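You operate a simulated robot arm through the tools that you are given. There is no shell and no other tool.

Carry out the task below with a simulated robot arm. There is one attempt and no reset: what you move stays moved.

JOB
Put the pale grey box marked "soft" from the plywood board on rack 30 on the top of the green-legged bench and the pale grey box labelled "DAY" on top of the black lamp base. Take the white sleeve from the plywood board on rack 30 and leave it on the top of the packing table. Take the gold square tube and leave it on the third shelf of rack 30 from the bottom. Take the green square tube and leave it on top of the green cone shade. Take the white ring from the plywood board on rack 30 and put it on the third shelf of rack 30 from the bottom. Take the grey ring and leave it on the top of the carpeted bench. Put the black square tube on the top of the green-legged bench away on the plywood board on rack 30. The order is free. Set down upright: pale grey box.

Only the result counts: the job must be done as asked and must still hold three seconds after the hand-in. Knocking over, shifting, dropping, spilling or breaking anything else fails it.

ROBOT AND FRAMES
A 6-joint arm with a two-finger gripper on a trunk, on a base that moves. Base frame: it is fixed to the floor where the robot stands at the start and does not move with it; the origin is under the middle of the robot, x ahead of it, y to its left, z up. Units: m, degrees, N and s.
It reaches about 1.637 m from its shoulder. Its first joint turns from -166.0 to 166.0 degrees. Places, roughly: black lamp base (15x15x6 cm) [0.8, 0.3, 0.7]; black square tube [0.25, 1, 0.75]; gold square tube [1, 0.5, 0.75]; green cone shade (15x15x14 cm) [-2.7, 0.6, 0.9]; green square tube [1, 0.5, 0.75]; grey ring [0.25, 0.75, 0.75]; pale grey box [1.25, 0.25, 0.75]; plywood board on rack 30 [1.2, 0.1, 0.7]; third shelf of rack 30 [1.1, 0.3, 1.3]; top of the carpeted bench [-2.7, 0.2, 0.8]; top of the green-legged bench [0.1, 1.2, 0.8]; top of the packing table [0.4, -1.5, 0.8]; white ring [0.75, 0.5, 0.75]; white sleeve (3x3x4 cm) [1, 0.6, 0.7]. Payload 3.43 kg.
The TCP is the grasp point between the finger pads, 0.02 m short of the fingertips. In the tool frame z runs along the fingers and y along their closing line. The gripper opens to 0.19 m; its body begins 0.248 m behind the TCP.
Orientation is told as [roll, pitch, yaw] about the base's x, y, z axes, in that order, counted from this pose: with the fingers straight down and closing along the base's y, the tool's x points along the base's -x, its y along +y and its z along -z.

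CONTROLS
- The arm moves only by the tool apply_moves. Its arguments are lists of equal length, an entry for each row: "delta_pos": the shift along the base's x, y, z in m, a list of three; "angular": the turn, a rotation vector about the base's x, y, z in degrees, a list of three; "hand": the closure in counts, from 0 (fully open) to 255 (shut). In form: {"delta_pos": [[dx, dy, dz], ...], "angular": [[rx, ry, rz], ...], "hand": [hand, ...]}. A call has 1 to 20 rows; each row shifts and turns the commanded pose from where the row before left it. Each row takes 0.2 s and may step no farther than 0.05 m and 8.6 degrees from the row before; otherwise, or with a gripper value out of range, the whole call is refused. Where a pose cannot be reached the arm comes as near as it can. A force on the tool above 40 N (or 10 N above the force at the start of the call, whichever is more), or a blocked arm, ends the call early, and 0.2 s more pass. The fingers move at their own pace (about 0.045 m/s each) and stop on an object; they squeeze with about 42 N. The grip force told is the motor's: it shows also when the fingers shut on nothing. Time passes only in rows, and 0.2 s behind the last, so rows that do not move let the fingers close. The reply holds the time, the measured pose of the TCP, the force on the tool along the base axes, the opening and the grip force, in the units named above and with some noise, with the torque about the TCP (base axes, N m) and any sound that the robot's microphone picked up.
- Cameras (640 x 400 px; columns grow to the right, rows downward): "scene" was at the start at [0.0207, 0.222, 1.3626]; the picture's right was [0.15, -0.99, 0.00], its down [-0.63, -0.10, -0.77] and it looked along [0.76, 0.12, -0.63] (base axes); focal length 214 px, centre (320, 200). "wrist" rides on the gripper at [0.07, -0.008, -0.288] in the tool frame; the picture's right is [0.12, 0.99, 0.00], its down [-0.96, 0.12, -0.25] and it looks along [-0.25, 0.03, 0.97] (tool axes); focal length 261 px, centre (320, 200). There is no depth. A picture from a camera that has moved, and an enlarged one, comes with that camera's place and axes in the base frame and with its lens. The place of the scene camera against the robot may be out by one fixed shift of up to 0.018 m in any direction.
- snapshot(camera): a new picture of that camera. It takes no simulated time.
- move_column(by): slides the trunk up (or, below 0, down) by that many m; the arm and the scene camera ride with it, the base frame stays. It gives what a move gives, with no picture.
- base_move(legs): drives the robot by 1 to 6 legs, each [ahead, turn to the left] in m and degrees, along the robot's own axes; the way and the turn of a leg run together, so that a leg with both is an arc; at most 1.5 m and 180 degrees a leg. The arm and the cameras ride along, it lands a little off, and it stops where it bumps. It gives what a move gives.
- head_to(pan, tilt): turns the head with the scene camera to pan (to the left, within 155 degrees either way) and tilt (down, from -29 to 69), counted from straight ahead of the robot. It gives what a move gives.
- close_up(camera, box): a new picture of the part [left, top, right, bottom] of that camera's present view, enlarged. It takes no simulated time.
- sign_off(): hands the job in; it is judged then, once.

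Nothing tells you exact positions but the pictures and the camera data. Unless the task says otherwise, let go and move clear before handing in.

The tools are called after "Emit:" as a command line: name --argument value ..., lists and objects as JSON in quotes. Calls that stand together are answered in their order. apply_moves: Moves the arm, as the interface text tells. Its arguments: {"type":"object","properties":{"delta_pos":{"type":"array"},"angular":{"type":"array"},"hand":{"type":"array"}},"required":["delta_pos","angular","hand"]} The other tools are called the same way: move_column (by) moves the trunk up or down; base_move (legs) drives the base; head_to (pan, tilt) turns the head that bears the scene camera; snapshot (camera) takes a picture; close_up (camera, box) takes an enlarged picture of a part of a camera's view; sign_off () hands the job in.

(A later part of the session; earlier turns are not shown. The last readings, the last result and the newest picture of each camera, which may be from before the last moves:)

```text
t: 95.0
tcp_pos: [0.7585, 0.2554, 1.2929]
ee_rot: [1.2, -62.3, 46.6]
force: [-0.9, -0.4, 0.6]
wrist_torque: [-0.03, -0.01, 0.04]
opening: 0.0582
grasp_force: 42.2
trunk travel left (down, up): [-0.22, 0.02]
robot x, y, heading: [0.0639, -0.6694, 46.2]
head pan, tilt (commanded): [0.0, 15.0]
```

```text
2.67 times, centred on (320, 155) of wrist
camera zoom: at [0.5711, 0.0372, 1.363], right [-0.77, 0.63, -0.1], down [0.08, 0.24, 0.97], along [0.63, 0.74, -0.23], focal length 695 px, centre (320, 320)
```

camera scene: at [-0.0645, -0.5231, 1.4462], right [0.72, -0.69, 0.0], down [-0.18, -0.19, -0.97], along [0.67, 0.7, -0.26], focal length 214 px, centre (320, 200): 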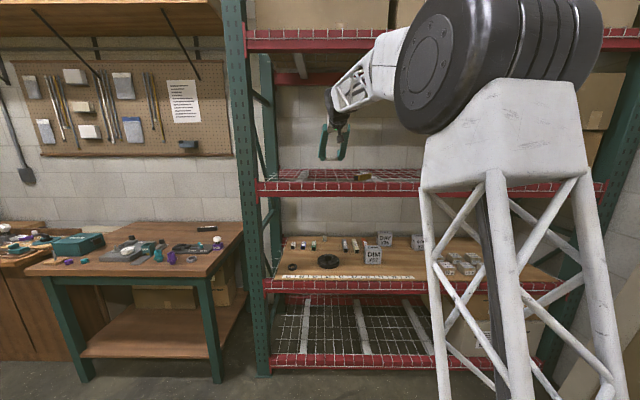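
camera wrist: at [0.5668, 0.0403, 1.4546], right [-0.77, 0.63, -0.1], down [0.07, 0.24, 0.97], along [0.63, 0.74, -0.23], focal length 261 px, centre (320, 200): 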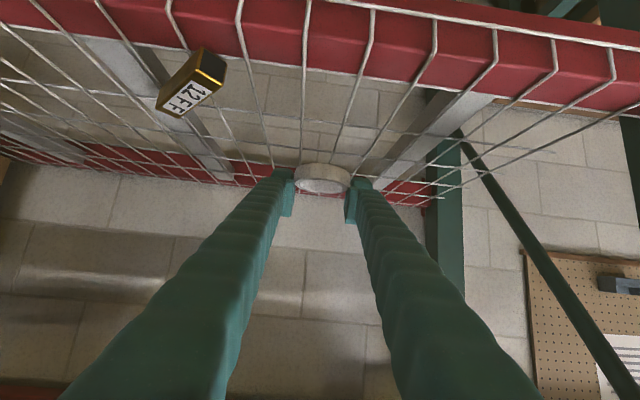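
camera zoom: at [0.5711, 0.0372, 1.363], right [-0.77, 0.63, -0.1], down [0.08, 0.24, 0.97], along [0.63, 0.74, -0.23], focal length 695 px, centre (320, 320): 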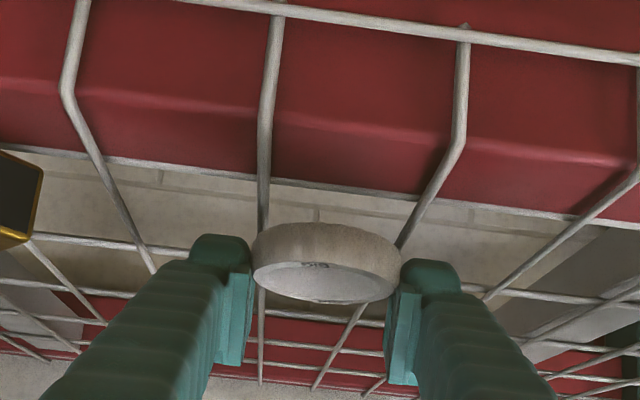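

Emit:
apply_moves --delta_pos '[[0, 0, -0.003], [0, 0, -0.002], [0, 0, 0]]' --angular '[[0, 0, 0], [0, 0, 0], [0, 0, 0]]' --hand '[255, 255, 255]'

Emit:
apply_moves --delta_pos '[[0, 0, -0.002], [0, 0, -0.002], [0, 0, 0]]' --angular '[[0, 0, 0], [0, 0, 0], [0, 0, 0]]' --hand '[255, 255, 255]'

```text
t: 95.8
tcp_pos: [0.759, 0.2559, 1.2867]
ee_rot: [1.2, -62.2, 46.4]
force: [-1.4, 0.5, 0.4]
wrist_torque: [0.03, 0.0, -0.02]
opening: 0.0581
grasp_force: 41.7
trunk travel left (down, up): [-0.22, 0.02]
robot x, y, heading: [0.0612, -0.6703, 45.9]
head pan, tilt (commanded): [0.0, 15.0]
```

```text
t: 96.6
tcp_pos: [0.7591, 0.2539, 1.2863]
ee_rot: [1.2, -62.5, 46.5]
force: [4.9, 5.9, 20.5]
wrist_torque: [-0.47, -0.29, 0.16]
opening: 0.0581
grasp_force: 42.6
trunk travel left (down, up): [-0.22, 0.02]
robot x, y, heading: [0.0582, -0.6675, 46.0]
head pan, tilt (commanded): [0.0, 15.0]
```

Contact felt. Easing up slightly and releasing the ring.

Emit:
apply_moves --delta_pos '[[0, 0, 0.003], [0, 0, 0.001], [0, 0, 0.001], [0, 0, 0], [0, 0, 0]]' --angular '[[0, 0, 0], [0, 0, 0], [0, 0, 0], [0, 0, 0], [0, 0, 0]]' --hand '[255, 172, 160, 150, 150]'

Emit:
close_up --camera "wrist" --box '[200, 80, 440, 230]'

```text
t: 97.8
tcp_pos: [0.7595, 0.2546, 1.2877]
ee_rot: [1.1, -62.4, 46.3]
force: [1.1, 0.2, -0.3]
wrist_torque: [0.0, 0.01, -0.02]
opening: 0.0781
grasp_force: 0.1
trunk travel left (down, up): [-0.22, 0.02]
robot x, y, heading: [0.0644, -0.6682, 46.2]
head pan, tilt (commanded): [0.0, 15.0]
```

```text
2.67 times, centred on (320, 155) of wrist
camera zoom: at [0.571, 0.0364, 1.3589], right [-0.77, 0.63, -0.1], down [0.08, 0.24, 0.97], along [0.64, 0.74, -0.23], focal length 695 px, centre (320, 320)
```

zoom: 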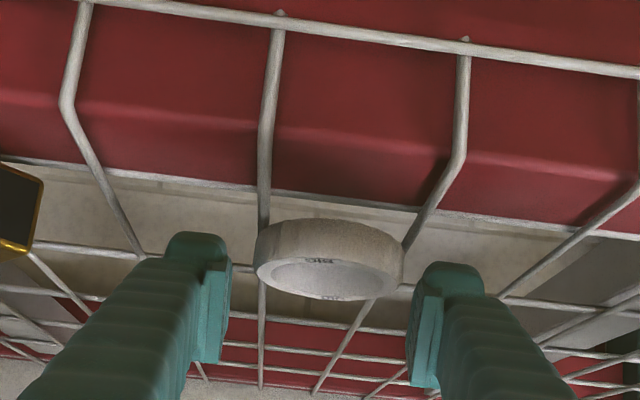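

The ring rests on two wires. Lifting clear and checking from above.

Emit:
apply_moves --delta_pos '[[0, 0, 0.015], [0, 0, 0.03], [0, 0, 0.03], [-0.03, -0.03, 0.02], [-0.034, -0.034, 0], [-0.034, -0.034, 0], [-0.034, -0.034, 0]]' --angular '[[0, 0, 0], [0, 0, 0], [0, 0, 0], [0, 0, 0], [0, 0, 0], [0, 0, 0], [0, 0, 0]]' --hand '[150, 150, 150, 150, 150, 150, 150]'

Emit:
snapshot --camera "wrist"

Emit:
close_up --camera "wrist" --box '[160, 60, 400, 210]'

```text
t: 99.4
tcp_pos: [0.627, 0.1213, 1.384]
ee_rot: [1.1, -62.3, 46.4]
force: [0.7, 0.8, -0.5]
wrist_torque: [0.06, -0.05, 0.0]
opening: 0.0784
grasp_force: 0.1
trunk travel left (down, up): [-0.22, 0.02]
robot x, y, heading: [0.0589, -0.6718, 46.3]
head pan, tilt (commanded): [0.0, 15.0]
```

```text
taken
camera wrist: at [0.4376, -0.0963, 1.4535], right [-0.77, 0.63, -0.1], down [0.08, 0.24, 0.97], along [0.63, 0.74, -0.23], focal length 261 px, centre (320, 200)
```

wrist: 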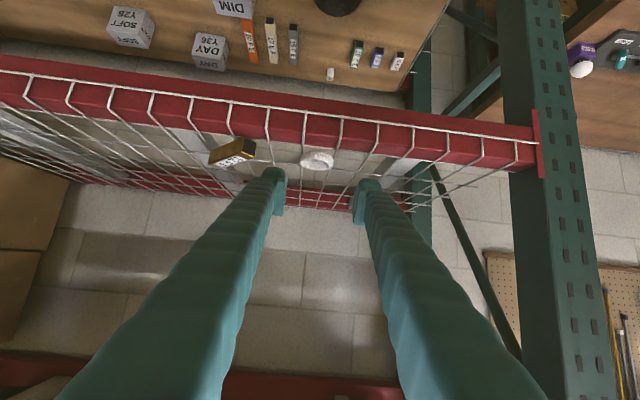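

```text
2.67 times, centred on (280, 135) of wrist
camera zoom: at [0.4376, -0.0963, 1.4535], right [-0.77, 0.63, -0.1], down [0.08, 0.24, 0.97], along [0.63, 0.74, -0.23], focal length 695 px, centre (427, 373)
```

zoom: 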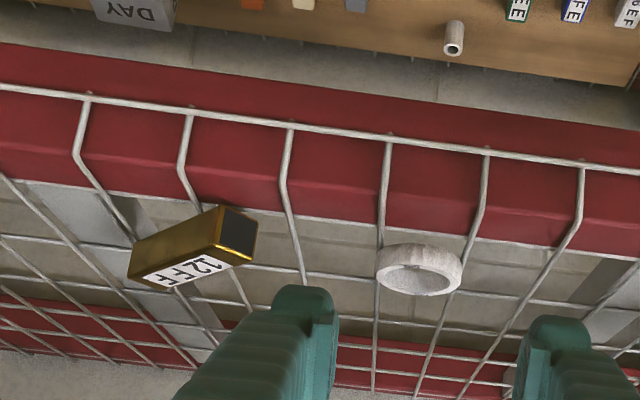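

Both items rest well on the third shelf. Next is the DAY box: I'll withdraw, lower, move the base 15 cm nearer and look at it.

Emit:
apply_moves --delta_pos '[[-0.035, -0.035, 0], [-0.035, -0.035, 0], [-0.035, -0.035, 0], [-0.035, -0.035, 0], [0, 0, -0.045], [0, 0, -0.045], [0, 0, -0.045], [0, 0, -0.045], [0, 0, -0.045], [0, 0, -0.045], [0, 0, -0.045]]' --angular '[[0, 0, 0], [0, 0, 0], [0, 0, 0], [0, 0, 0], [0, 0, 0], [0, 0, 0], [0, 0, 0], [0, 0, 0], [0, 0, 0], [0, 0, 0], [0, 0, 0]]' --hand '[150, 150, 150, 150, 0, 0, 0, 0, 0, 0, 0]'

Emit:
move_column --by -0.22

Emit:
base_move --legs '[[0.15, 0]]'

Emit:
apply_moves --delta_pos '[[0.03, -0.03, 0.015], [0.03, -0.03, 0.015], [0.03, -0.03, 0.015], [0.03, -0.03, 0.015], [0.03, -0.03, 0.015], [0.03, -0.03, 0.015], [0.03, -0.03, 0.01], [0.03, -0.03, 0], [0.03, -0.03, 0], [0.03, -0.03, 0], [0.03, -0.03, 0], [0.03, -0.03, 0]]' --angular '[[-3.92, 3.86, 0], [-3.92, 3.86, 0], [0, 0, 0], [0, 0, 0], [0, 0, 0], [0, 0, 0], [0, 0, 0], [0, 0, 0], [0, 0, 0], [0, 0, 0], [0, 0, 0], [0, 0, 0]]' --hand '[0, 0, 0, 0, 0, 0, 0, 0, 0, 0, 0, 0]'

Emit:
snapshot --camera "wrist"

Emit:
snapshot --camera "scene"

```text
t: 101.8
tcp_pos: [0.486, -0.0189, 1.0711]
ee_rot: [1.0, -62.3, 46.5]
force: [-0.4, 0.8, 0.2]
wrist_torque: [0.01, 0.01, 0.05]
opening: 0.1902
grasp_force: 0.1
trunk travel left (down, up): [-0.22, 0.02]
robot x, y, heading: [0.0631, -0.6659, 46.2]
head pan, tilt (commanded): [0.0, 15.0]
```

```text
t: 104.1
tcp_pos: [0.4861, -0.0188, 0.8518]
ee_rot: [1.1, -62.2, 46.5]
force: [0.6, 0.4, -0.1]
wrist_torque: [0.05, 0.02, 0.02]
opening: 0.1898
grasp_force: 0.1
trunk travel left (down, up): [0.0, 0.24]
robot x, y, heading: [0.0622, -0.6648, 46.4]
head pan, tilt (commanded): [0.0, 15.0]
```

```text
t: 105.5
tcp_pos: [0.59, 0.089, 0.8521]
ee_rot: [1.1, -62.3, 46.4]
force: [0.8, 0.7, -1.0]
wrist_torque: [-0.04, 0.05, -0.03]
opening: 0.1899
grasp_force: 0.1
trunk travel left (down, up): [0.0, 0.24]
robot x, y, heading: [0.1613, -0.5605, 46.0]
head pan, tilt (commanded): [0.0, 15.0]
```

```text
t: 108.1
tcp_pos: [0.9496, -0.2703, 0.9509]
ee_rot: [1.4, -51.4, 46.1]
force: [-0.7, -0.5, 1.3]
wrist_torque: [-0.11, -0.01, -0.13]
opening: 0.1899
grasp_force: 0.1
trunk travel left (down, up): [0.0, 0.24]
robot x, y, heading: [0.1658, -0.5592, 46.0]
head pan, tilt (commanded): [0.0, 15.0]
```

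```text
taken
camera wrist: at [0.7743, -0.4753, 1.0754], right [-0.78, 0.62, -0.08], down [0.2, 0.37, 0.91], along [0.59, 0.69, -0.41], focal length 261 px, centre (320, 200)
```

wrist: 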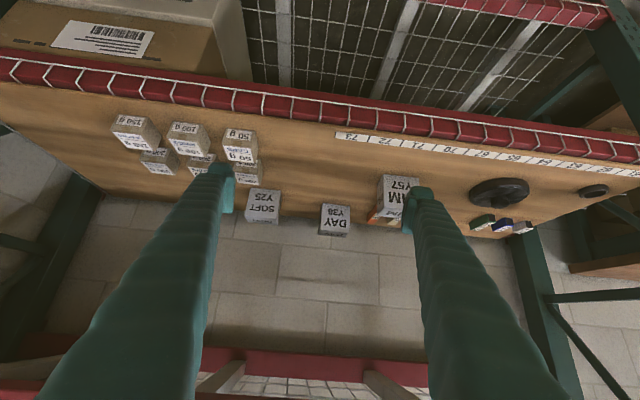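

```text
taken
camera scene: at [0.0395, -0.4151, 1.2262], right [0.72, -0.69, 0.0], down [-0.18, -0.19, -0.97], along [0.67, 0.7, -0.26], focal length 214 px, centre (320, 200)
```

scene: 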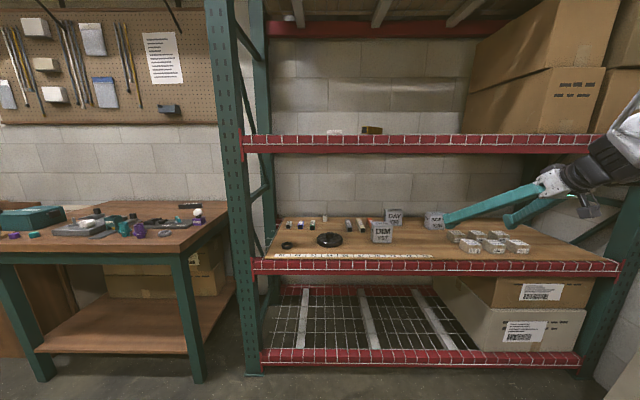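

Emit:
close_up --camera "wrist" --box '[230, 150, 430, 250]'

Emit:
close_up --camera "scene" --box '[330, 190, 490, 270]'

```text
3.20 times, centred on (330, 200) of wrist
camera zoom: at [0.7743, -0.4753, 1.0754], right [-0.78, 0.62, -0.08], down [0.2, 0.37, 0.91], along [0.59, 0.69, -0.41], focal length 834 px, centre (288, 200)
```

zoom: 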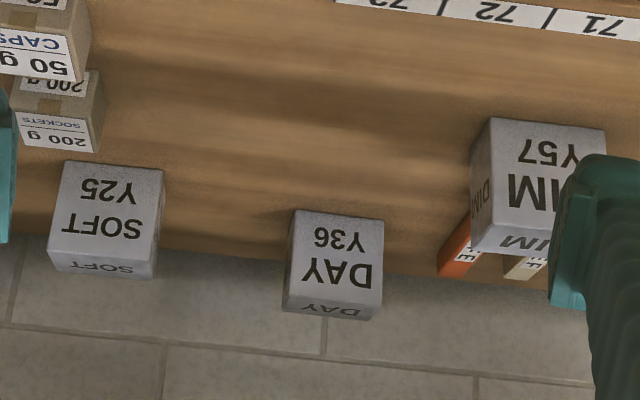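

```text
4.00 times, centred on (410, 230) of scene
camera zoom: at [0.0395, -0.4151, 1.2262], right [0.72, -0.69, 0.0], down [-0.18, -0.19, -0.97], along [0.67, 0.7, -0.26], focal length 858 px, centre (-40, 80)
```

zoom: 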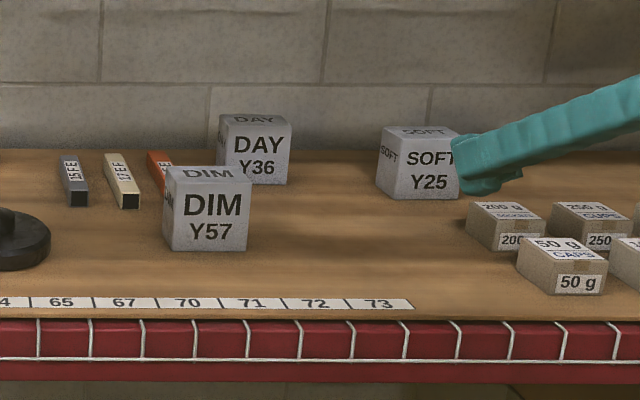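

DAY box centre is about (1.326, 0.250), slightly rotated (its depth axis at ~41°). I'll go in to the right of the DIM box, aligned with DAY, and stop just in front of it.

Emit:
apply_moves --delta_pos '[[0.0104, 0.0343, -0.0228], [0.0104, 0.0343, -0.0228], [0.0104, 0.0343, -0.0228], [0.0104, 0.0343, -0.0228], [0.0285, 0.0299, -0.005], [0.0285, 0.0299, -0.005], [0.0285, 0.0299, -0.005], [0.0285, 0.0299, -0.005], [0.0285, 0.0299, -0.005], [0.0285, 0.0299, -0.005], [0.0285, 0.0299, -0.005], [0.0285, 0.0299, -0.005]]' --angular '[[0, 0, -1.6], [0, 0, -1.6], [0, 0, -1.6], [0, 0, -1.6], [0, 0, 0], [0, 0, 0], [0, 0, 0], [0, 0, 0], [0, 0, 0], [0, 0, 0], [0, 0, 0], [0, 0, 0]]' --hand '[94, 94, 94, 94, 94, 94, 94, 94, 94, 94, 94, 94]'

Emit:
snapshot --camera "wrist"

Emit:
snapshot --camera "scene"

```text
t: 110.7
tcp_pos: [1.2185, 0.1052, 0.8228]
ee_rot: [1.2, -51.4, 39.7]
force: [-0.2, -0.7, 1.2]
wrist_torque: [-0.08, 0.11, -0.02]
opening: 0.12
grasp_force: 0.1
trunk travel left (down, up): [0.0, 0.24]
robot x, y, heading: [0.1639, -0.5649, 46.2]
head pan, tilt (commanded): [0.0, 15.0]
```

```text
taken
camera wrist: at [1.021, -0.0788, 0.947], right [-0.71, 0.7, -0.08], down [0.24, 0.34, 0.91], along [0.67, 0.62, -0.41], focal length 261 px, centre (320, 200)
```

wrist: 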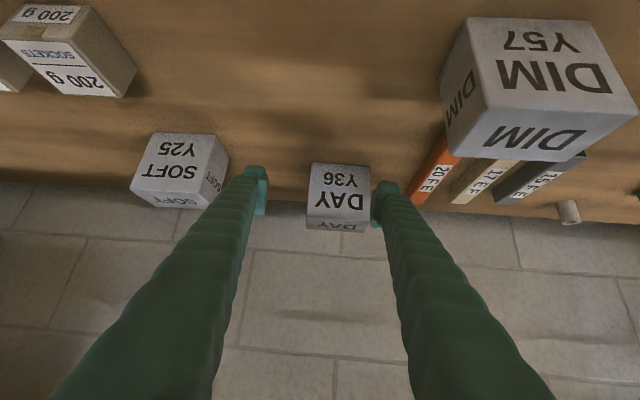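

```text
taken
camera scene: at [0.0397, -0.4154, 1.2263], right [0.72, -0.69, 0.0], down [-0.18, -0.19, -0.97], along [0.67, 0.7, -0.26], focal length 214 px, centre (320, 200)
```

scene: 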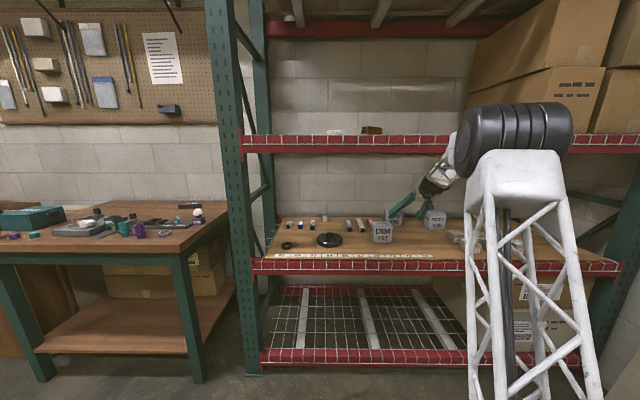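

Emit:
close_up --camera "wrist" --box '[240, 140, 400, 240]'

```text
4.00 times, centred on (320, 190) of wrist
camera zoom: at [1.021, -0.0788, 0.947], right [-0.71, 0.7, -0.08], down [0.24, 0.34, 0.91], along [0.67, 0.62, -0.41], focal length 1043 px, centre (320, 240)
```

zoom: 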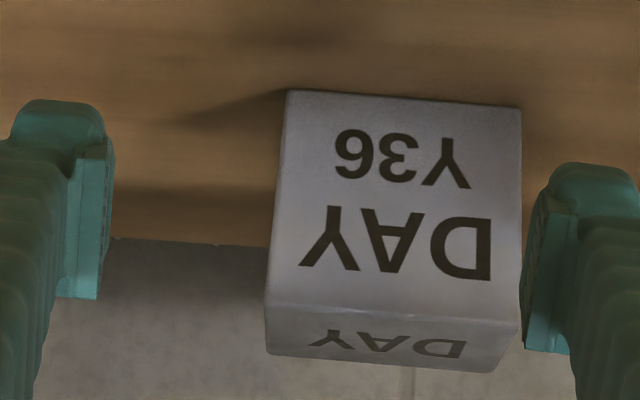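

The box is a 10 cm cube centred near (1.321, 0.245). I'll align (+2.5° yaw) and straddle it.

Emit:
apply_moves --delta_pos '[[0.011, 0.0324, -0.0115], [0.011, 0.0324, -0.0115], [0.0244, 0.0227, -0.0117], [0.0244, 0.0227, -0.0117], [0.0244, 0.0227, -0.0117], [0, 0, 0]]' --angular '[[0, 0, 1.25], [0, 0, 1.25], [0, 0, 0], [0, 0, 0], [0, 0, 0], [0, 0, 0]]' --hand '[80, 80, 80, 80, 80, 80]'

Emit:
snapshot --camera "wrist"

```text
t: 112.1
tcp_pos: [1.3164, 0.238, 0.7633]
ee_rot: [1.3, -51.3, 42.2]
force: [0.1, -0.1, -1.0]
wrist_torque: [-0.01, -0.05, -0.03]
opening: 0.1302
grasp_force: 0.0
trunk travel left (down, up): [0.0, 0.24]
robot x, y, heading: [0.1642, -0.5614, 45.9]
head pan, tilt (commanded): [0.0, 15.0]
```

```text
taken
camera wrist: at [1.127, 0.0463, 0.8879], right [-0.74, 0.67, -0.08], down [0.23, 0.35, 0.91], along [0.64, 0.65, -0.41], focal length 261 px, centre (320, 200)
```

wrist: 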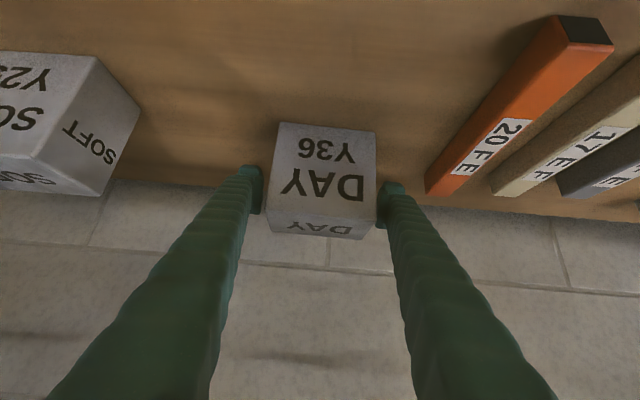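

DAY is centred between the fingers. Closing.

Emit:
apply_moves --delta_pos '[[0, 0, 0], [0, 0, 0], [0, 0, 0], [0, 0, 0], [0, 0, 0]]' --angular '[[0, 0, 0], [0, 0, 0], [0, 0, 0], [0, 0, 0], [0, 0, 0]]' --hand '[130, 255, 255, 255, 255]'

Emit:
apply_moves --delta_pos '[[0, 0, 0.01], [0, 0, 0.01], [0, 0, 0.01], [0, 0, 0]]' --angular '[[0, 0, 0], [0, 0, 0], [0, 0, 0], [0, 0, 0]]' --hand '[255, 255, 255, 255]'

Emit:
snapshot --camera "wrist"

```text
t: 113.3
tcp_pos: [1.3172, 0.2384, 0.764]
ee_rot: [1.4, -51.3, 42.2]
force: [0.9, 0.3, 0.2]
wrist_torque: [-0.09, -0.1, 0.04]
opening: 0.1052
grasp_force: 41.8
trunk travel left (down, up): [0.0, 0.24]
robot x, y, heading: [0.167, -0.5593, 46.2]
head pan, tilt (commanded): [0.0, 15.0]
```

```text
t: 114.3
tcp_pos: [1.3164, 0.2386, 0.7927]
ee_rot: [1.4, -51.3, 42.2]
force: [0.3, 0.6, -0.8]
wrist_torque: [0.04, -0.05, -0.03]
opening: 0.1056
grasp_force: 41.8
trunk travel left (down, up): [0.0, 0.24]
robot x, y, heading: [0.1627, -0.5618, 45.8]
head pan, tilt (commanded): [0.0, 15.0]
```

```text
taken
camera wrist: at [1.1263, 0.0469, 0.9169], right [-0.74, 0.67, -0.08], down [0.23, 0.35, 0.91], along [0.64, 0.65, -0.41], focal length 261 px, centre (320, 200)
```

wrist: 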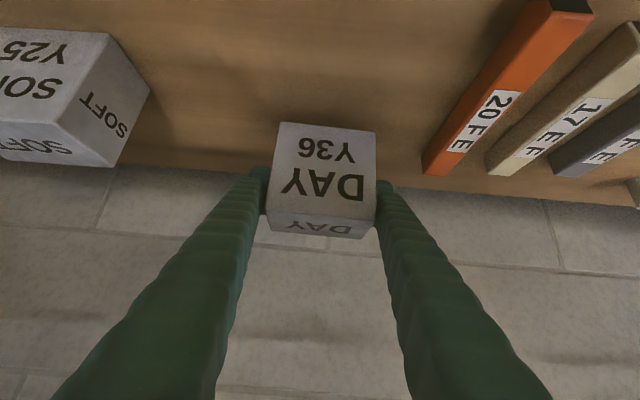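

DAY lifted. I'll back it out to the right of DIM, then carry it across in front of the rack to the lamp base.

Emit:
apply_moves --delta_pos '[[-0.0184, -0.038, 0.003], [-0.0184, -0.038, 0.003], [-0.0184, -0.038, 0], [-0.0315, -0.0321, 0], [-0.0315, -0.0321, 0], [-0.0315, -0.0321, 0], [-0.0315, -0.0321, 0], [-0.0315, -0.0321, 0], [-0.0315, -0.0321, 0], [-0.0315, -0.0321, 0], [-0.0315, -0.0321, 0], [-0.0315, -0.0321, 0], [-0.0315, -0.0321, 0], [-0.0315, -0.0321, 0], [-0.0315, -0.0321, 0]]' --angular '[[0, 0, 0], [0, 0, 0], [0, 0, 0], [0, 0, 0], [0, 0, 0], [0, 0, 0], [0, 0, 0], [0, 0, 0], [0, 0, 0], [0, 0, 0], [0, 0, 0], [0, 0, 0], [0, 0, 0], [0, 0, 0], [0, 0, 0]]' --hand '[255, 255, 255, 255, 255, 255, 255, 255, 255, 255, 255, 255, 255, 255, 255]'

Emit:
apply_moves --delta_pos '[[-0.0326, 0.032, 0.009], [-0.0326, 0.032, 0.009], [-0.0326, 0.032, 0.009], [-0.0326, 0.032, 0.009], [-0.0326, 0.032, 0.009], [-0.0326, 0.032, 0.009], [-0.0326, 0.032, 0.009], [-0.0326, 0.032, 0.009], [-0.0326, 0.032, 0], [-0.0326, 0.032, 0]]' --angular '[[0, 0, 0], [0, 0, 0], [0, 0, 0], [0, 0, 0], [0, 0, 0], [0, 0, 0], [0, 0, 0], [0, 0, 0], [0, 0, 0], [0, 0, 0]]' --hand '[255, 255, 255, 255, 255, 255, 255, 255, 255, 255]'

Emit:
snapshot --camera "wrist"

Emit:
snapshot --camera "scene"

```text
t: 117.5
tcp_pos: [0.8811, -0.2611, 0.7977]
ee_rot: [1.5, -51.3, 42.2]
force: [0.7, -0.4, -2.6]
wrist_torque: [0.12, 0.0, 0.06]
opening: 0.1053
grasp_force: 42.0
trunk travel left (down, up): [0.0, 0.24]
robot x, y, heading: [0.1642, -0.5626, 46.1]
head pan, tilt (commanded): [0.0, 15.0]
```

```text
t: 119.7
tcp_pos: [0.5562, 0.0602, 0.8711]
ee_rot: [0.4, -51.3, 43.3]
force: [0.1, 0.7, -1.0]
wrist_torque: [0.04, 0.06, 0.08]
opening: 0.105
grasp_force: 41.8
trunk travel left (down, up): [0.0, 0.24]
robot x, y, heading: [0.1656, -0.5619, 46.1]
head pan, tilt (commanded): [0.0, 15.0]
```

```text
taken
camera wrist: at [0.3671, -0.1323, 0.9957], right [-0.74, 0.67, -0.09], down [0.22, 0.36, 0.91], along [0.64, 0.65, -0.41], focal length 261 px, centre (320, 200)
```

wrist: 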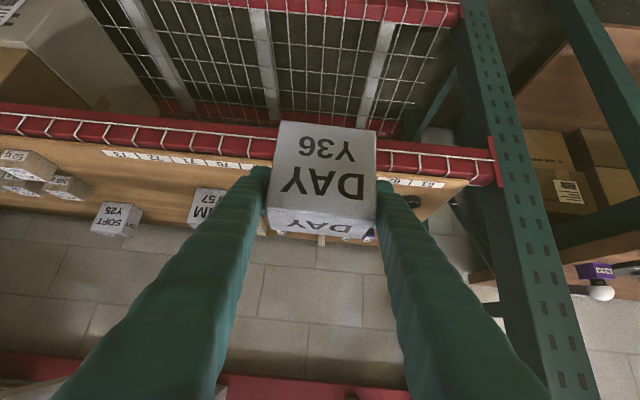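

```text
taken
camera scene: at [0.0399, -0.4154, 1.2263], right [0.72, -0.69, 0.0], down [-0.18, -0.19, -0.97], along [0.67, 0.7, -0.26], focal length 214 px, centre (320, 200)
```

scene: 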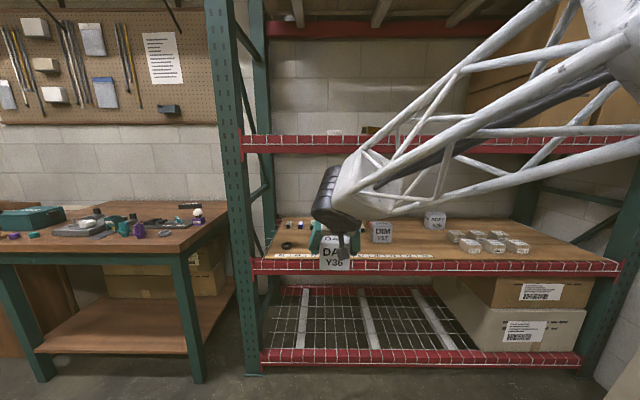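

I'll look at the lamp base from the side with the box held, to get its hub position more accurately before setting the box on it.

Emit:
apply_moves --delta_pos '[[0.0392, 0.0052, 0.005], [0.0392, 0.0052, 0.005], [0.0392, 0.0052, 0.005], [0.0392, 0.0052, 0.005], [0.0392, 0.0052, 0.005], [0.0392, 0.0052, 0.005]]' --angular '[[0, 0, 0], [0, 0, 0], [0, 0, 0], [0, 0, 0], [0, 0, 0], [0, 0, 0]]' --hand '[255, 255, 255, 255, 255, 255]'

Emit:
snapshot --camera "wrist"

Emit:
close_up --camera "wrist" --box '[360, 60, 520, 180]'

Emit:
close_up --camera "scene" --box '[270, 210, 430, 290]'

```text
t: 121.1
tcp_pos: [0.7905, 0.0903, 0.9019]
ee_rot: [1.5, -51.3, 42.3]
force: [0.0, 0.0, -1.2]
wrist_torque: [0.01, -0.05, -0.01]
opening: 0.1053
grasp_force: 42.3
trunk travel left (down, up): [0.0, 0.24]
robot x, y, heading: [0.1625, -0.5609, 46.2]
head pan, tilt (commanded): [0.0, 15.0]
```

```text
taken
camera wrist: at [0.6015, -0.1016, 1.0251], right [-0.74, 0.67, -0.08], down [0.23, 0.35, 0.91], along [0.64, 0.65, -0.41], focal length 261 px, centre (320, 200)
```

wrist: 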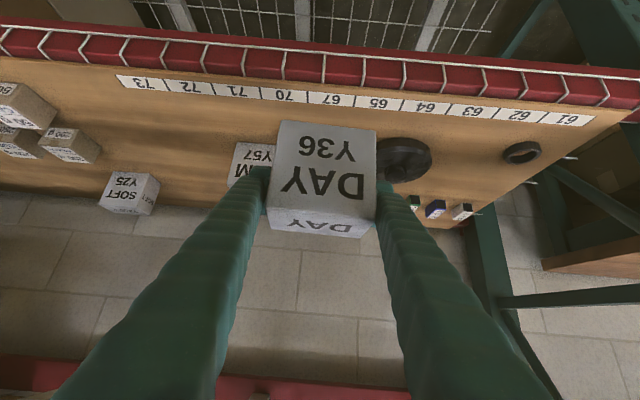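

```text
3.33 times, centred on (440, 120) of wrist
camera zoom: at [0.6015, -0.1016, 1.0251], right [-0.74, 0.67, -0.08], down [0.23, 0.35, 0.91], along [0.64, 0.65, -0.41], focal length 869 px, centre (-80, 467)
```

zoom: 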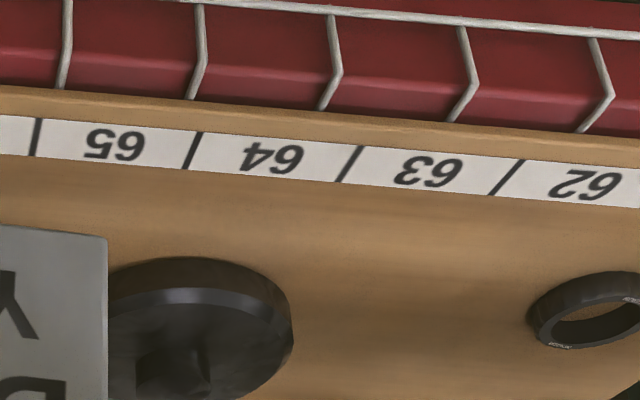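

```text
4.00 times, centred on (350, 250) of scene
camera zoom: at [0.0395, -0.4153, 1.2262], right [0.72, -0.69, 0.0], down [-0.18, -0.19, -0.97], along [0.67, 0.7, -0.26], focal length 858 px, centre (200, 0)
```

zoom: 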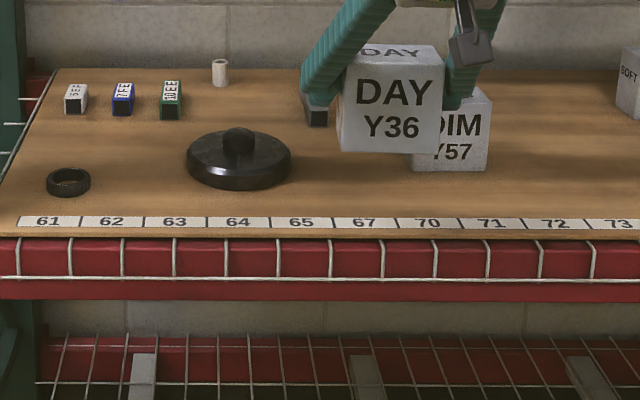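

Lamp hub is at about (0.819, 0.331). I'll bring the DAY box over it and lower it gently.

Emit:
apply_moves --delta_pos '[[-0.0348, 0.0342, -0.005], [-0.0348, 0.0342, -0.005], [-0.0347, 0.0341, -0.005], [0.0259, 0.0263, -0.005], [0.0259, 0.0263, -0.005], [0.0259, 0.0263, -0.005], [0.0259, 0.0263, -0.005], [0.0257, 0.0263, -0.005], [0, 0, 0]]' --angular '[[0, 0, 0], [0, 0, 0], [0, 0, 0], [0, 0, 0], [0, 0, 0], [0, 0, 0], [0, 0, 0], [0, 0, 0], [0, 0, 0]]' --hand '[255, 255, 255, 255, 255, 255, 255, 255, 255]'

Emit:
snapshot --camera "wrist"

Emit:
close_up --camera "scene" --box '[260, 180, 420, 280]'

```text
t: 123.1
tcp_pos: [0.8153, 0.3248, 0.8613]
ee_rot: [1.3, -51.2, 42.2]
force: [1.0, 0.1, -2.1]
wrist_torque: [0.04, -0.06, -0.02]
opening: 0.1051
grasp_force: 41.7
trunk travel left (down, up): [0.0, 0.24]
robot x, y, heading: [0.166, -0.5594, 46.0]
head pan, tilt (commanded): [0.0, 15.0]
```

```text
taken
camera wrist: at [0.6266, 0.1327, 0.9853], right [-0.74, 0.67, -0.08], down [0.23, 0.35, 0.91], along [0.64, 0.65, -0.41], focal length 261 px, centre (320, 200)
```

wrist: 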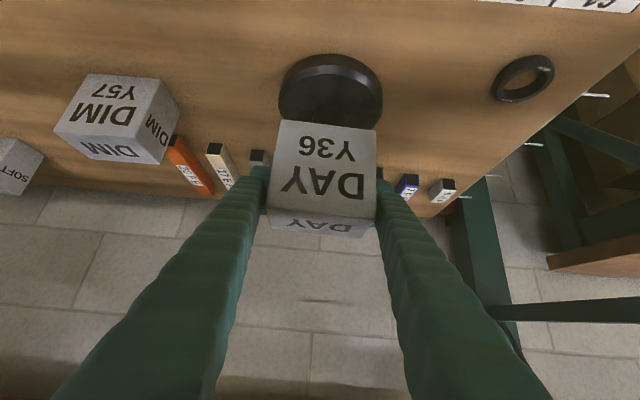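

```text
4.00 times, centred on (340, 230) of scene
camera zoom: at [0.0399, -0.415, 1.2262], right [0.72, -0.69, 0.0], down [-0.18, -0.19, -0.97], along [0.67, 0.7, -0.26], focal length 858 px, centre (240, 80)
```

zoom: 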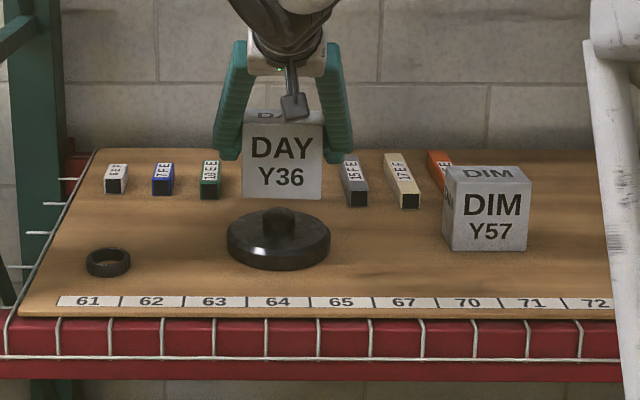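

The box is laterally aligned with the hub. Lowering slowly until contact (expected at TCP z≈0.815–0.824).

Emit:
apply_moves --delta_pos '[[0, 0, -0.015], [0, 0, -0.015], [0, 0, -0.004], [0, 0, -0.003], [0, 0, 0]]' --angular '[[0, 0, 0], [0, 0, 0], [0, 0, 0], [0, 0, 0], [0, 0, 0]]' --hand '[255, 255, 255, 255, 255]'

Emit:
apply_moves --delta_pos '[[0, 0, -0.002], [0, 0, -0.002], [0, 0, 0]]' --angular '[[0, 0, 0], [0, 0, 0], [0, 0, 0]]' --hand '[255, 255, 255]'

```text
t: 124.3
tcp_pos: [0.815, 0.3237, 0.8235]
ee_rot: [1.4, -51.4, 42.1]
force: [-0.6, -0.5, -1.4]
wrist_torque: [0.05, -0.01, 0.03]
opening: 0.1054
grasp_force: 41.8
trunk travel left (down, up): [0.0, 0.24]
robot x, y, heading: [0.1659, -0.5606, 46.1]
head pan, tilt (commanded): [0.0, 15.0]
```

```text
t: 125.1
tcp_pos: [0.8176, 0.3254, 0.8204]
ee_rot: [1.4, -51.4, 42.2]
force: [0.7, 0.1, -2.2]
wrist_torque: [-0.02, -0.05, 0.0]
opening: 0.1053
grasp_force: 41.8
trunk travel left (down, up): [0.0, 0.24]
robot x, y, heading: [0.164, -0.5628, 46.0]
head pan, tilt (commanded): [0.0, 15.0]
```

Emit:
apply_moves --delta_pos '[[0, 0, -0.002], [0, 0, -0.002], [0, 0, 0]]' --angular '[[0, 0, 0], [0, 0, 0], [0, 0, 0]]' --hand '[255, 255, 255]'

Emit:
apply_moves --delta_pos '[[0, 0, -0.002], [0, 0, -0.001], [0, 0, 0]]' --angular '[[0, 0, 0], [0, 0, 0], [0, 0, 0]]' --hand '[255, 255, 255]'

Emit:
close_up --camera "scene" --box '[260, 180, 420, 280]'

```text
t: 125.9
tcp_pos: [0.8169, 0.3235, 0.8176]
ee_rot: [1.4, -51.5, 42.2]
force: [2.6, 2.5, 14.8]
wrist_torque: [-0.01, -0.39, 0.08]
opening: 0.1052
grasp_force: 42.1
trunk travel left (down, up): [0.0, 0.24]
robot x, y, heading: [0.1633, -0.5585, 46.0]
head pan, tilt (commanded): [0.0, 15.0]
```

```text
t: 126.7
tcp_pos: [0.8163, 0.3233, 0.8163]
ee_rot: [1.4, -51.5, 42.1]
force: [-2.1, -1.8, 38.1]
wrist_torque: [-0.59, 0.15, 0.05]
opening: 0.1055
grasp_force: 41.9
trunk travel left (down, up): [0.0, 0.24]
robot x, y, heading: [0.1633, -0.5616, 46.2]
head pan, tilt (commanded): [0.0, 15.0]
```

```text
4.00 times, centred on (340, 230) of scene
camera zoom: at [0.0389, -0.4163, 1.2266], right [0.72, -0.69, 0.0], down [-0.18, -0.19, -0.97], along [0.67, 0.7, -0.26], focal length 858 px, centre (240, 80)
```

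zoom: 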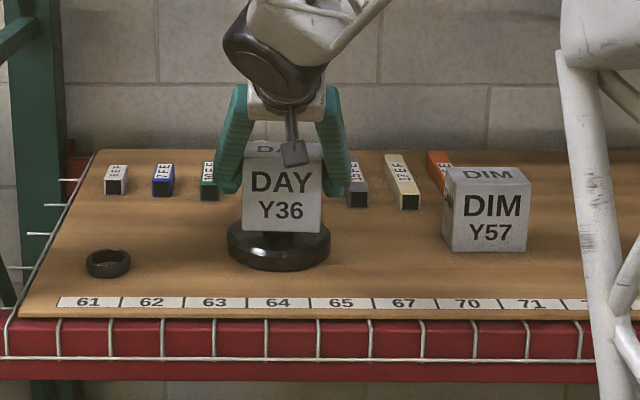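

Contact with the hub. I'll ease off the pressure and release the DAY box gently.

Emit:
apply_moves --delta_pos '[[0, 0, 0.002], [0, 0, 0.0015], [0, 0, 0]]' --angular '[[0, 0, 0], [0, 0, 0], [0, 0, 0]]' --hand '[255, 255, 255]'

```text
t: 127.5
tcp_pos: [0.8159, 0.3248, 0.8158]
ee_rot: [1.4, -51.3, 42.4]
force: [-0.3, 5.3, 20.1]
wrist_torque: [0.02, -0.11, 0.01]
opening: 0.1052
grasp_force: 41.7
trunk travel left (down, up): [0.0, 0.24]
robot x, y, heading: [0.1636, -0.5649, 46.3]
head pan, tilt (commanded): [0.0, 15.0]
```

Emit:
apply_moves --delta_pos '[[0, 0, 0.0015], [0, 0, 0], [0, 0, 0], [0, 0, 0], [0, 0, 0], [0, 0, 0], [0, 0, 0]]' --angular '[[0, 0, 0], [0, 0, 0], [0, 0, 0], [0, 0, 0], [0, 0, 0], [0, 0, 0], [0, 0, 0]]' --hand '[255, 110, 108, 104, 98, 90, 80]'

Emit:
close_up --camera "scene" --box '[260, 180, 420, 280]'

Emit:
close_up --camera "wrist" --box '[220, 90, 420, 250]'

```text
t: 129.1
tcp_pos: [0.8164, 0.3235, 0.8177]
ee_rot: [1.4, -51.3, 42.3]
force: [0.4, -0.1, 0.6]
wrist_torque: [0.0, 0.01, -0.04]
opening: 0.1303
grasp_force: 0.1
trunk travel left (down, up): [0.0, 0.24]
robot x, y, heading: [0.1624, -0.5585, 46.0]
head pan, tilt (commanded): [0.0, 15.0]
```

```text
4.00 times, centred on (340, 230) of scene
camera zoom: at [0.0399, -0.415, 1.2263], right [0.72, -0.69, 0.0], down [-0.18, -0.19, -0.97], along [0.67, 0.7, -0.26], focal length 858 px, centre (240, 80)
```

zoom: 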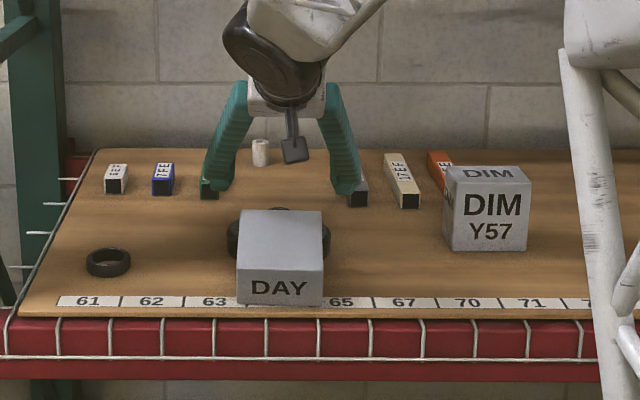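

```text
2.50 times, centred on (320, 170) of wrist
camera zoom: at [0.6272, 0.1325, 0.9422], right [-0.74, 0.67, -0.08], down [0.23, 0.35, 0.91], along [0.64, 0.65, -0.41], focal length 652 px, centre (320, 275)
```

zoom: 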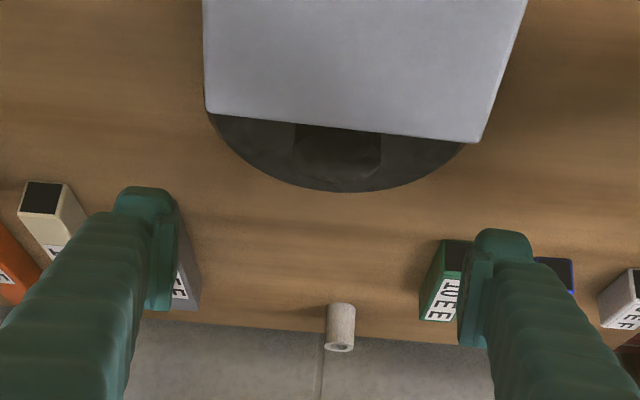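

The DAY box tipped forward off the hub when released and now lies in front of the lamp base. I'll lift the gripper straight up and look carefully.

Emit:
apply_moves --delta_pos '[[0, 0, 0.02], [0, 0, 0.03], [0, 0, 0.02], [-0.02, -0.02, 0.01], [-0.03, -0.03, 0], [-0.03, -0.03, 0], [-0.03, -0.03, 0], [-0.03, -0.03, 0], [-0.03, -0.03, 0]]' --angular '[[0, 0, 0], [0, 0, 0], [0, 0, 0], [0, 0, 0], [0, 0, 0], [0, 0, 0], [0, 0, 0], [0, 0, 0], [0, 0, 0]]' --hand '[80, 80, 80, 60, 40, 20, 0, 0, 0]'

Emit:
snapshot --camera "wrist"

Emit:
close_up --camera "scene" --box '[260, 180, 420, 280]'

```text
t: 131.1
tcp_pos: [0.6459, 0.1546, 0.8972]
ee_rot: [1.4, -51.3, 42.4]
force: [0.0, 0.6, -1.8]
wrist_torque: [0.03, -0.09, -0.07]
opening: 0.1902
grasp_force: 0.0
trunk travel left (down, up): [0.0, 0.24]
robot x, y, heading: [0.1637, -0.5602, 46.0]
head pan, tilt (commanded): [0.0, 15.0]
```

```text
taken
camera wrist: at [0.4573, -0.0375, 1.0204], right [-0.74, 0.67, -0.08], down [0.23, 0.36, 0.91], along [0.64, 0.65, -0.41], focal length 261 px, centre (320, 200)
```

wrist: 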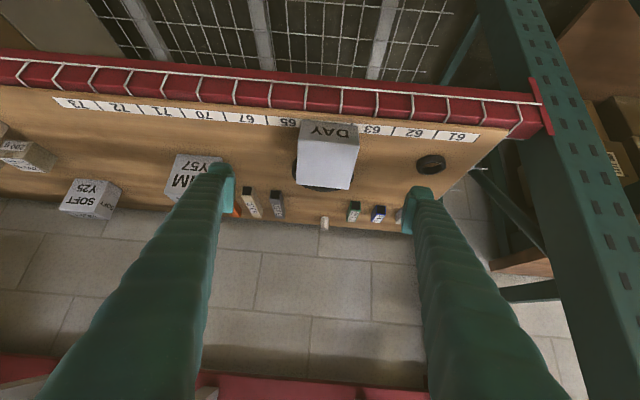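

```text
4.00 times, centred on (340, 230) of scene
camera zoom: at [0.0402, -0.4145, 1.2262], right [0.72, -0.69, 0.0], down [-0.18, -0.19, -0.97], along [0.67, 0.7, -0.26], focal length 858 px, centre (240, 80)
```

zoom: 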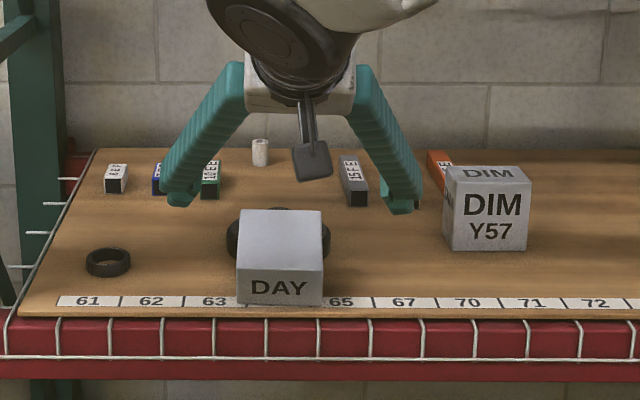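

Emit:
close_up --camera "wrist" --box '[260, 100, 400, 200]'

```text
4.00 times, centred on (330, 150) of wrist
camera zoom: at [0.4573, -0.0375, 1.0204], right [-0.74, 0.67, -0.08], down [0.23, 0.36, 0.91], along [0.64, 0.65, -0.41], focal length 1043 px, centre (280, 400)
```

zoom: 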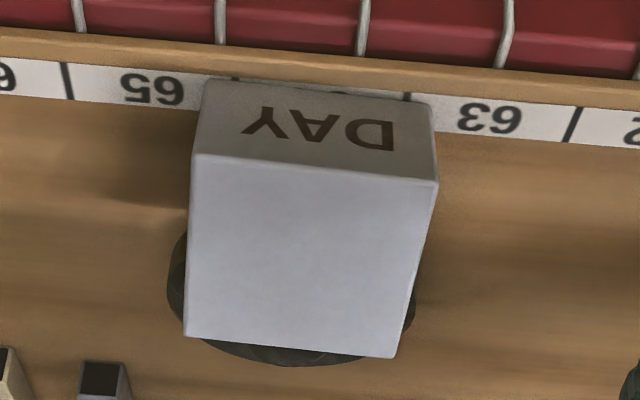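

The box turns out to be 10×10 cm but only ~6 cm deep, so its centre was in front of the hub. It now lies on its face, leaning ~20° on the lamp's rim. I'll back up, flatten the tool to near horizontal and regrasp it by its sides.

Emit:
base_move --legs '[[-0.17, 0]]'

Emit:
apply_moves --delta_pos '[[0, 0, -0.02], [0, 0, -0.02], [0, 0, -0.02], [0, 0, -0.02], [0, 0, 0]]' --angular '[[5.53, -5.43, 0], [5.53, -5.43, 0], [5.53, -5.43, 0], [5.53, -5.43, 0], [0, 0, 1.8]]' --hand '[67, 67, 67, 67, 67]'

Emit:
snapshot --camera "wrist"

Emit:
snapshot --camera "scene"

```text
t: 132.6
tcp_pos: [0.5254, 0.0293, 0.8975]
ee_rot: [1.4, -51.3, 42.3]
force: [0.2, 0.6, 0.4]
wrist_torque: [-0.01, -0.01, 0.01]
opening: 0.19
grasp_force: 0.0
trunk travel left (down, up): [0.0, 0.24]
robot x, y, heading: [0.0436, -0.687, 46.3]
head pan, tilt (commanded): [0.0, 15.0]
```

```text
t: 133.8
tcp_pos: [0.5375, 0.021, 0.8258]
ee_rot: [6.1, -78.2, 38.1]
force: [0.1, 1.4, -0.1]
wrist_torque: [0.0, 0.0, -0.09]
opening: 0.1397
grasp_force: 0.0
out of reach, approached as far as the arm can: row 1, 2
trunk travel left (down, up): [0.0, 0.24]
robot x, y, heading: [0.0417, -0.6854, 46.0]
head pan, tilt (commanded): [0.0, 15.0]
```

```text
taken
camera wrist: at [0.3295, -0.1912, 0.8156], right [-0.71, 0.7, -0.1], down [-0.1, 0.03, 0.99], along [0.7, 0.72, 0.04], focal length 261 px, centre (320, 200)
```

wrist: 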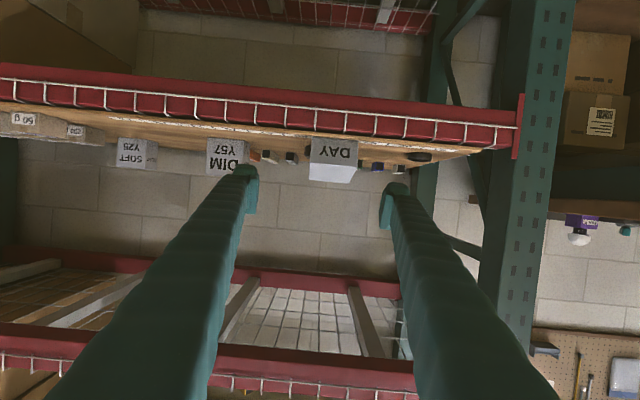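

```text
taken
camera scene: at [-0.08, -0.5399, 1.2263], right [0.72, -0.69, 0.0], down [-0.18, -0.19, -0.97], along [0.67, 0.7, -0.26], focal length 214 px, centre (320, 200)
```

scene: 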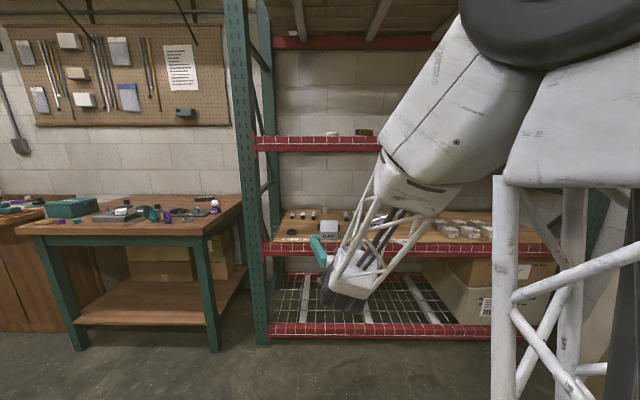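

The near-horizontal pose (tilt ~78°) was reached. I'll advance to straddle the lying box with the lamp base behind it.

Emit:
apply_moves --delta_pos '[[0.0248, 0.0355, -0.0187], [0.0248, 0.0355, -0.0187], [0.0248, 0.0355, -0.0187], [0.0307, 0.0312, -0.0055], [0.0307, 0.0312, -0.0055]]' --angular '[[0, 0, 0], [0, 0, 0], [0, 0, 0], [0, 0, 0], [0, 0, 0]]' --hand '[67, 67, 67, 67, 67]'

Emit:
snapshot --camera "wrist"

Emit:
close_up --camera "scene" --box '[240, 170, 440, 295]'

```text
t: 135.0
tcp_pos: [0.6711, 0.1884, 0.7607]
ee_rot: [5.8, -78.3, 38.4]
force: [-0.9, -0.7, 0.7]
wrist_torque: [-0.11, 0.1, 0.01]
opening: 0.14
grasp_force: 0.0
trunk travel left (down, up): [0.0, 0.24]
robot x, y, heading: [0.0459, -0.6861, 46.3]
head pan, tilt (commanded): [0.0, 15.0]
```

```text
taken
camera wrist: at [0.4627, -0.0238, 0.7493], right [-0.71, 0.7, -0.1], down [-0.1, 0.04, 0.99], along [0.7, 0.72, 0.05], focal length 261 px, centre (320, 200)
```

wrist: 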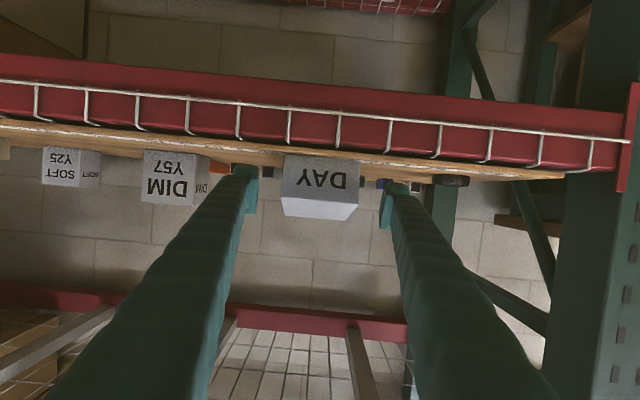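

```text
3.20 times, centred on (340, 232) of scene
camera zoom: at [-0.0802, -0.5402, 1.2263], right [0.72, -0.69, 0.0], down [-0.18, -0.19, -0.97], along [0.67, 0.7, -0.26], focal length 686 px, centre (256, 96)
```

zoom: 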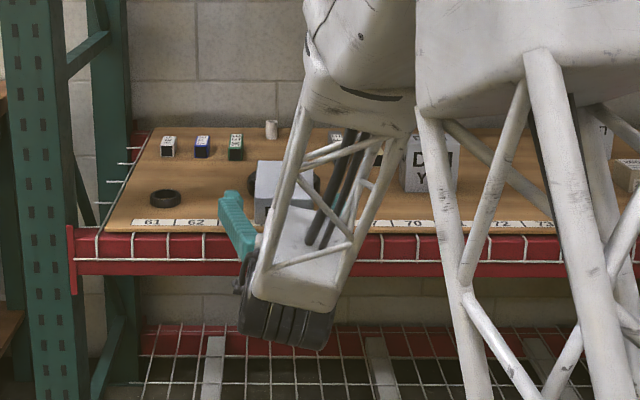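

Emit:
apply_moves --delta_pos '[[0.021, 0.0214, -0.0042], [0.021, 0.0214, -0.0042], [0.021, 0.0214, -0.004], [0, 0, 0]]' --angular '[[0, 0, 0], [0, 0, 0], [0, 0, 0], [0, 0, 0]]' --hand '[67, 67, 67, 67]'

Emit:
snapshot --camera "wrist"

```text
t: 136.0
tcp_pos: [0.7359, 0.2534, 0.7464]
ee_rot: [5.7, -78.2, 38.7]
force: [-0.6, -0.5, 0.4]
wrist_torque: [-0.02, 0.04, 0.03]
opening: 0.14
grasp_force: 0.1
trunk travel left (down, up): [0.0, 0.24]
robot x, y, heading: [0.0449, -0.6888, 46.4]
head pan, tilt (commanded): [0.0, 15.0]
```

```text
taken
camera wrist: at [0.5276, 0.0408, 0.7354], right [-0.71, 0.7, -0.1], down [-0.1, 0.04, 0.99], along [0.7, 0.72, 0.04], focal length 261 px, centre (320, 200)
```

wrist: 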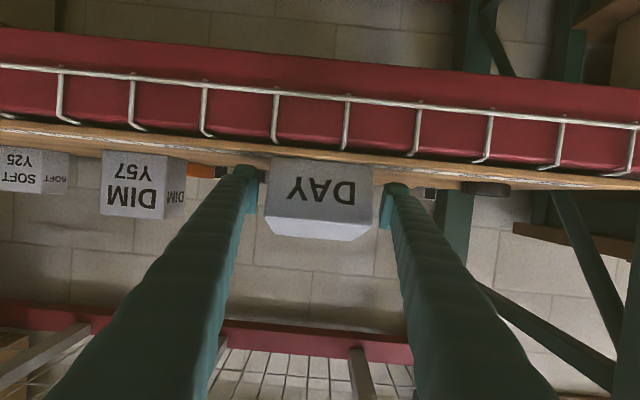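

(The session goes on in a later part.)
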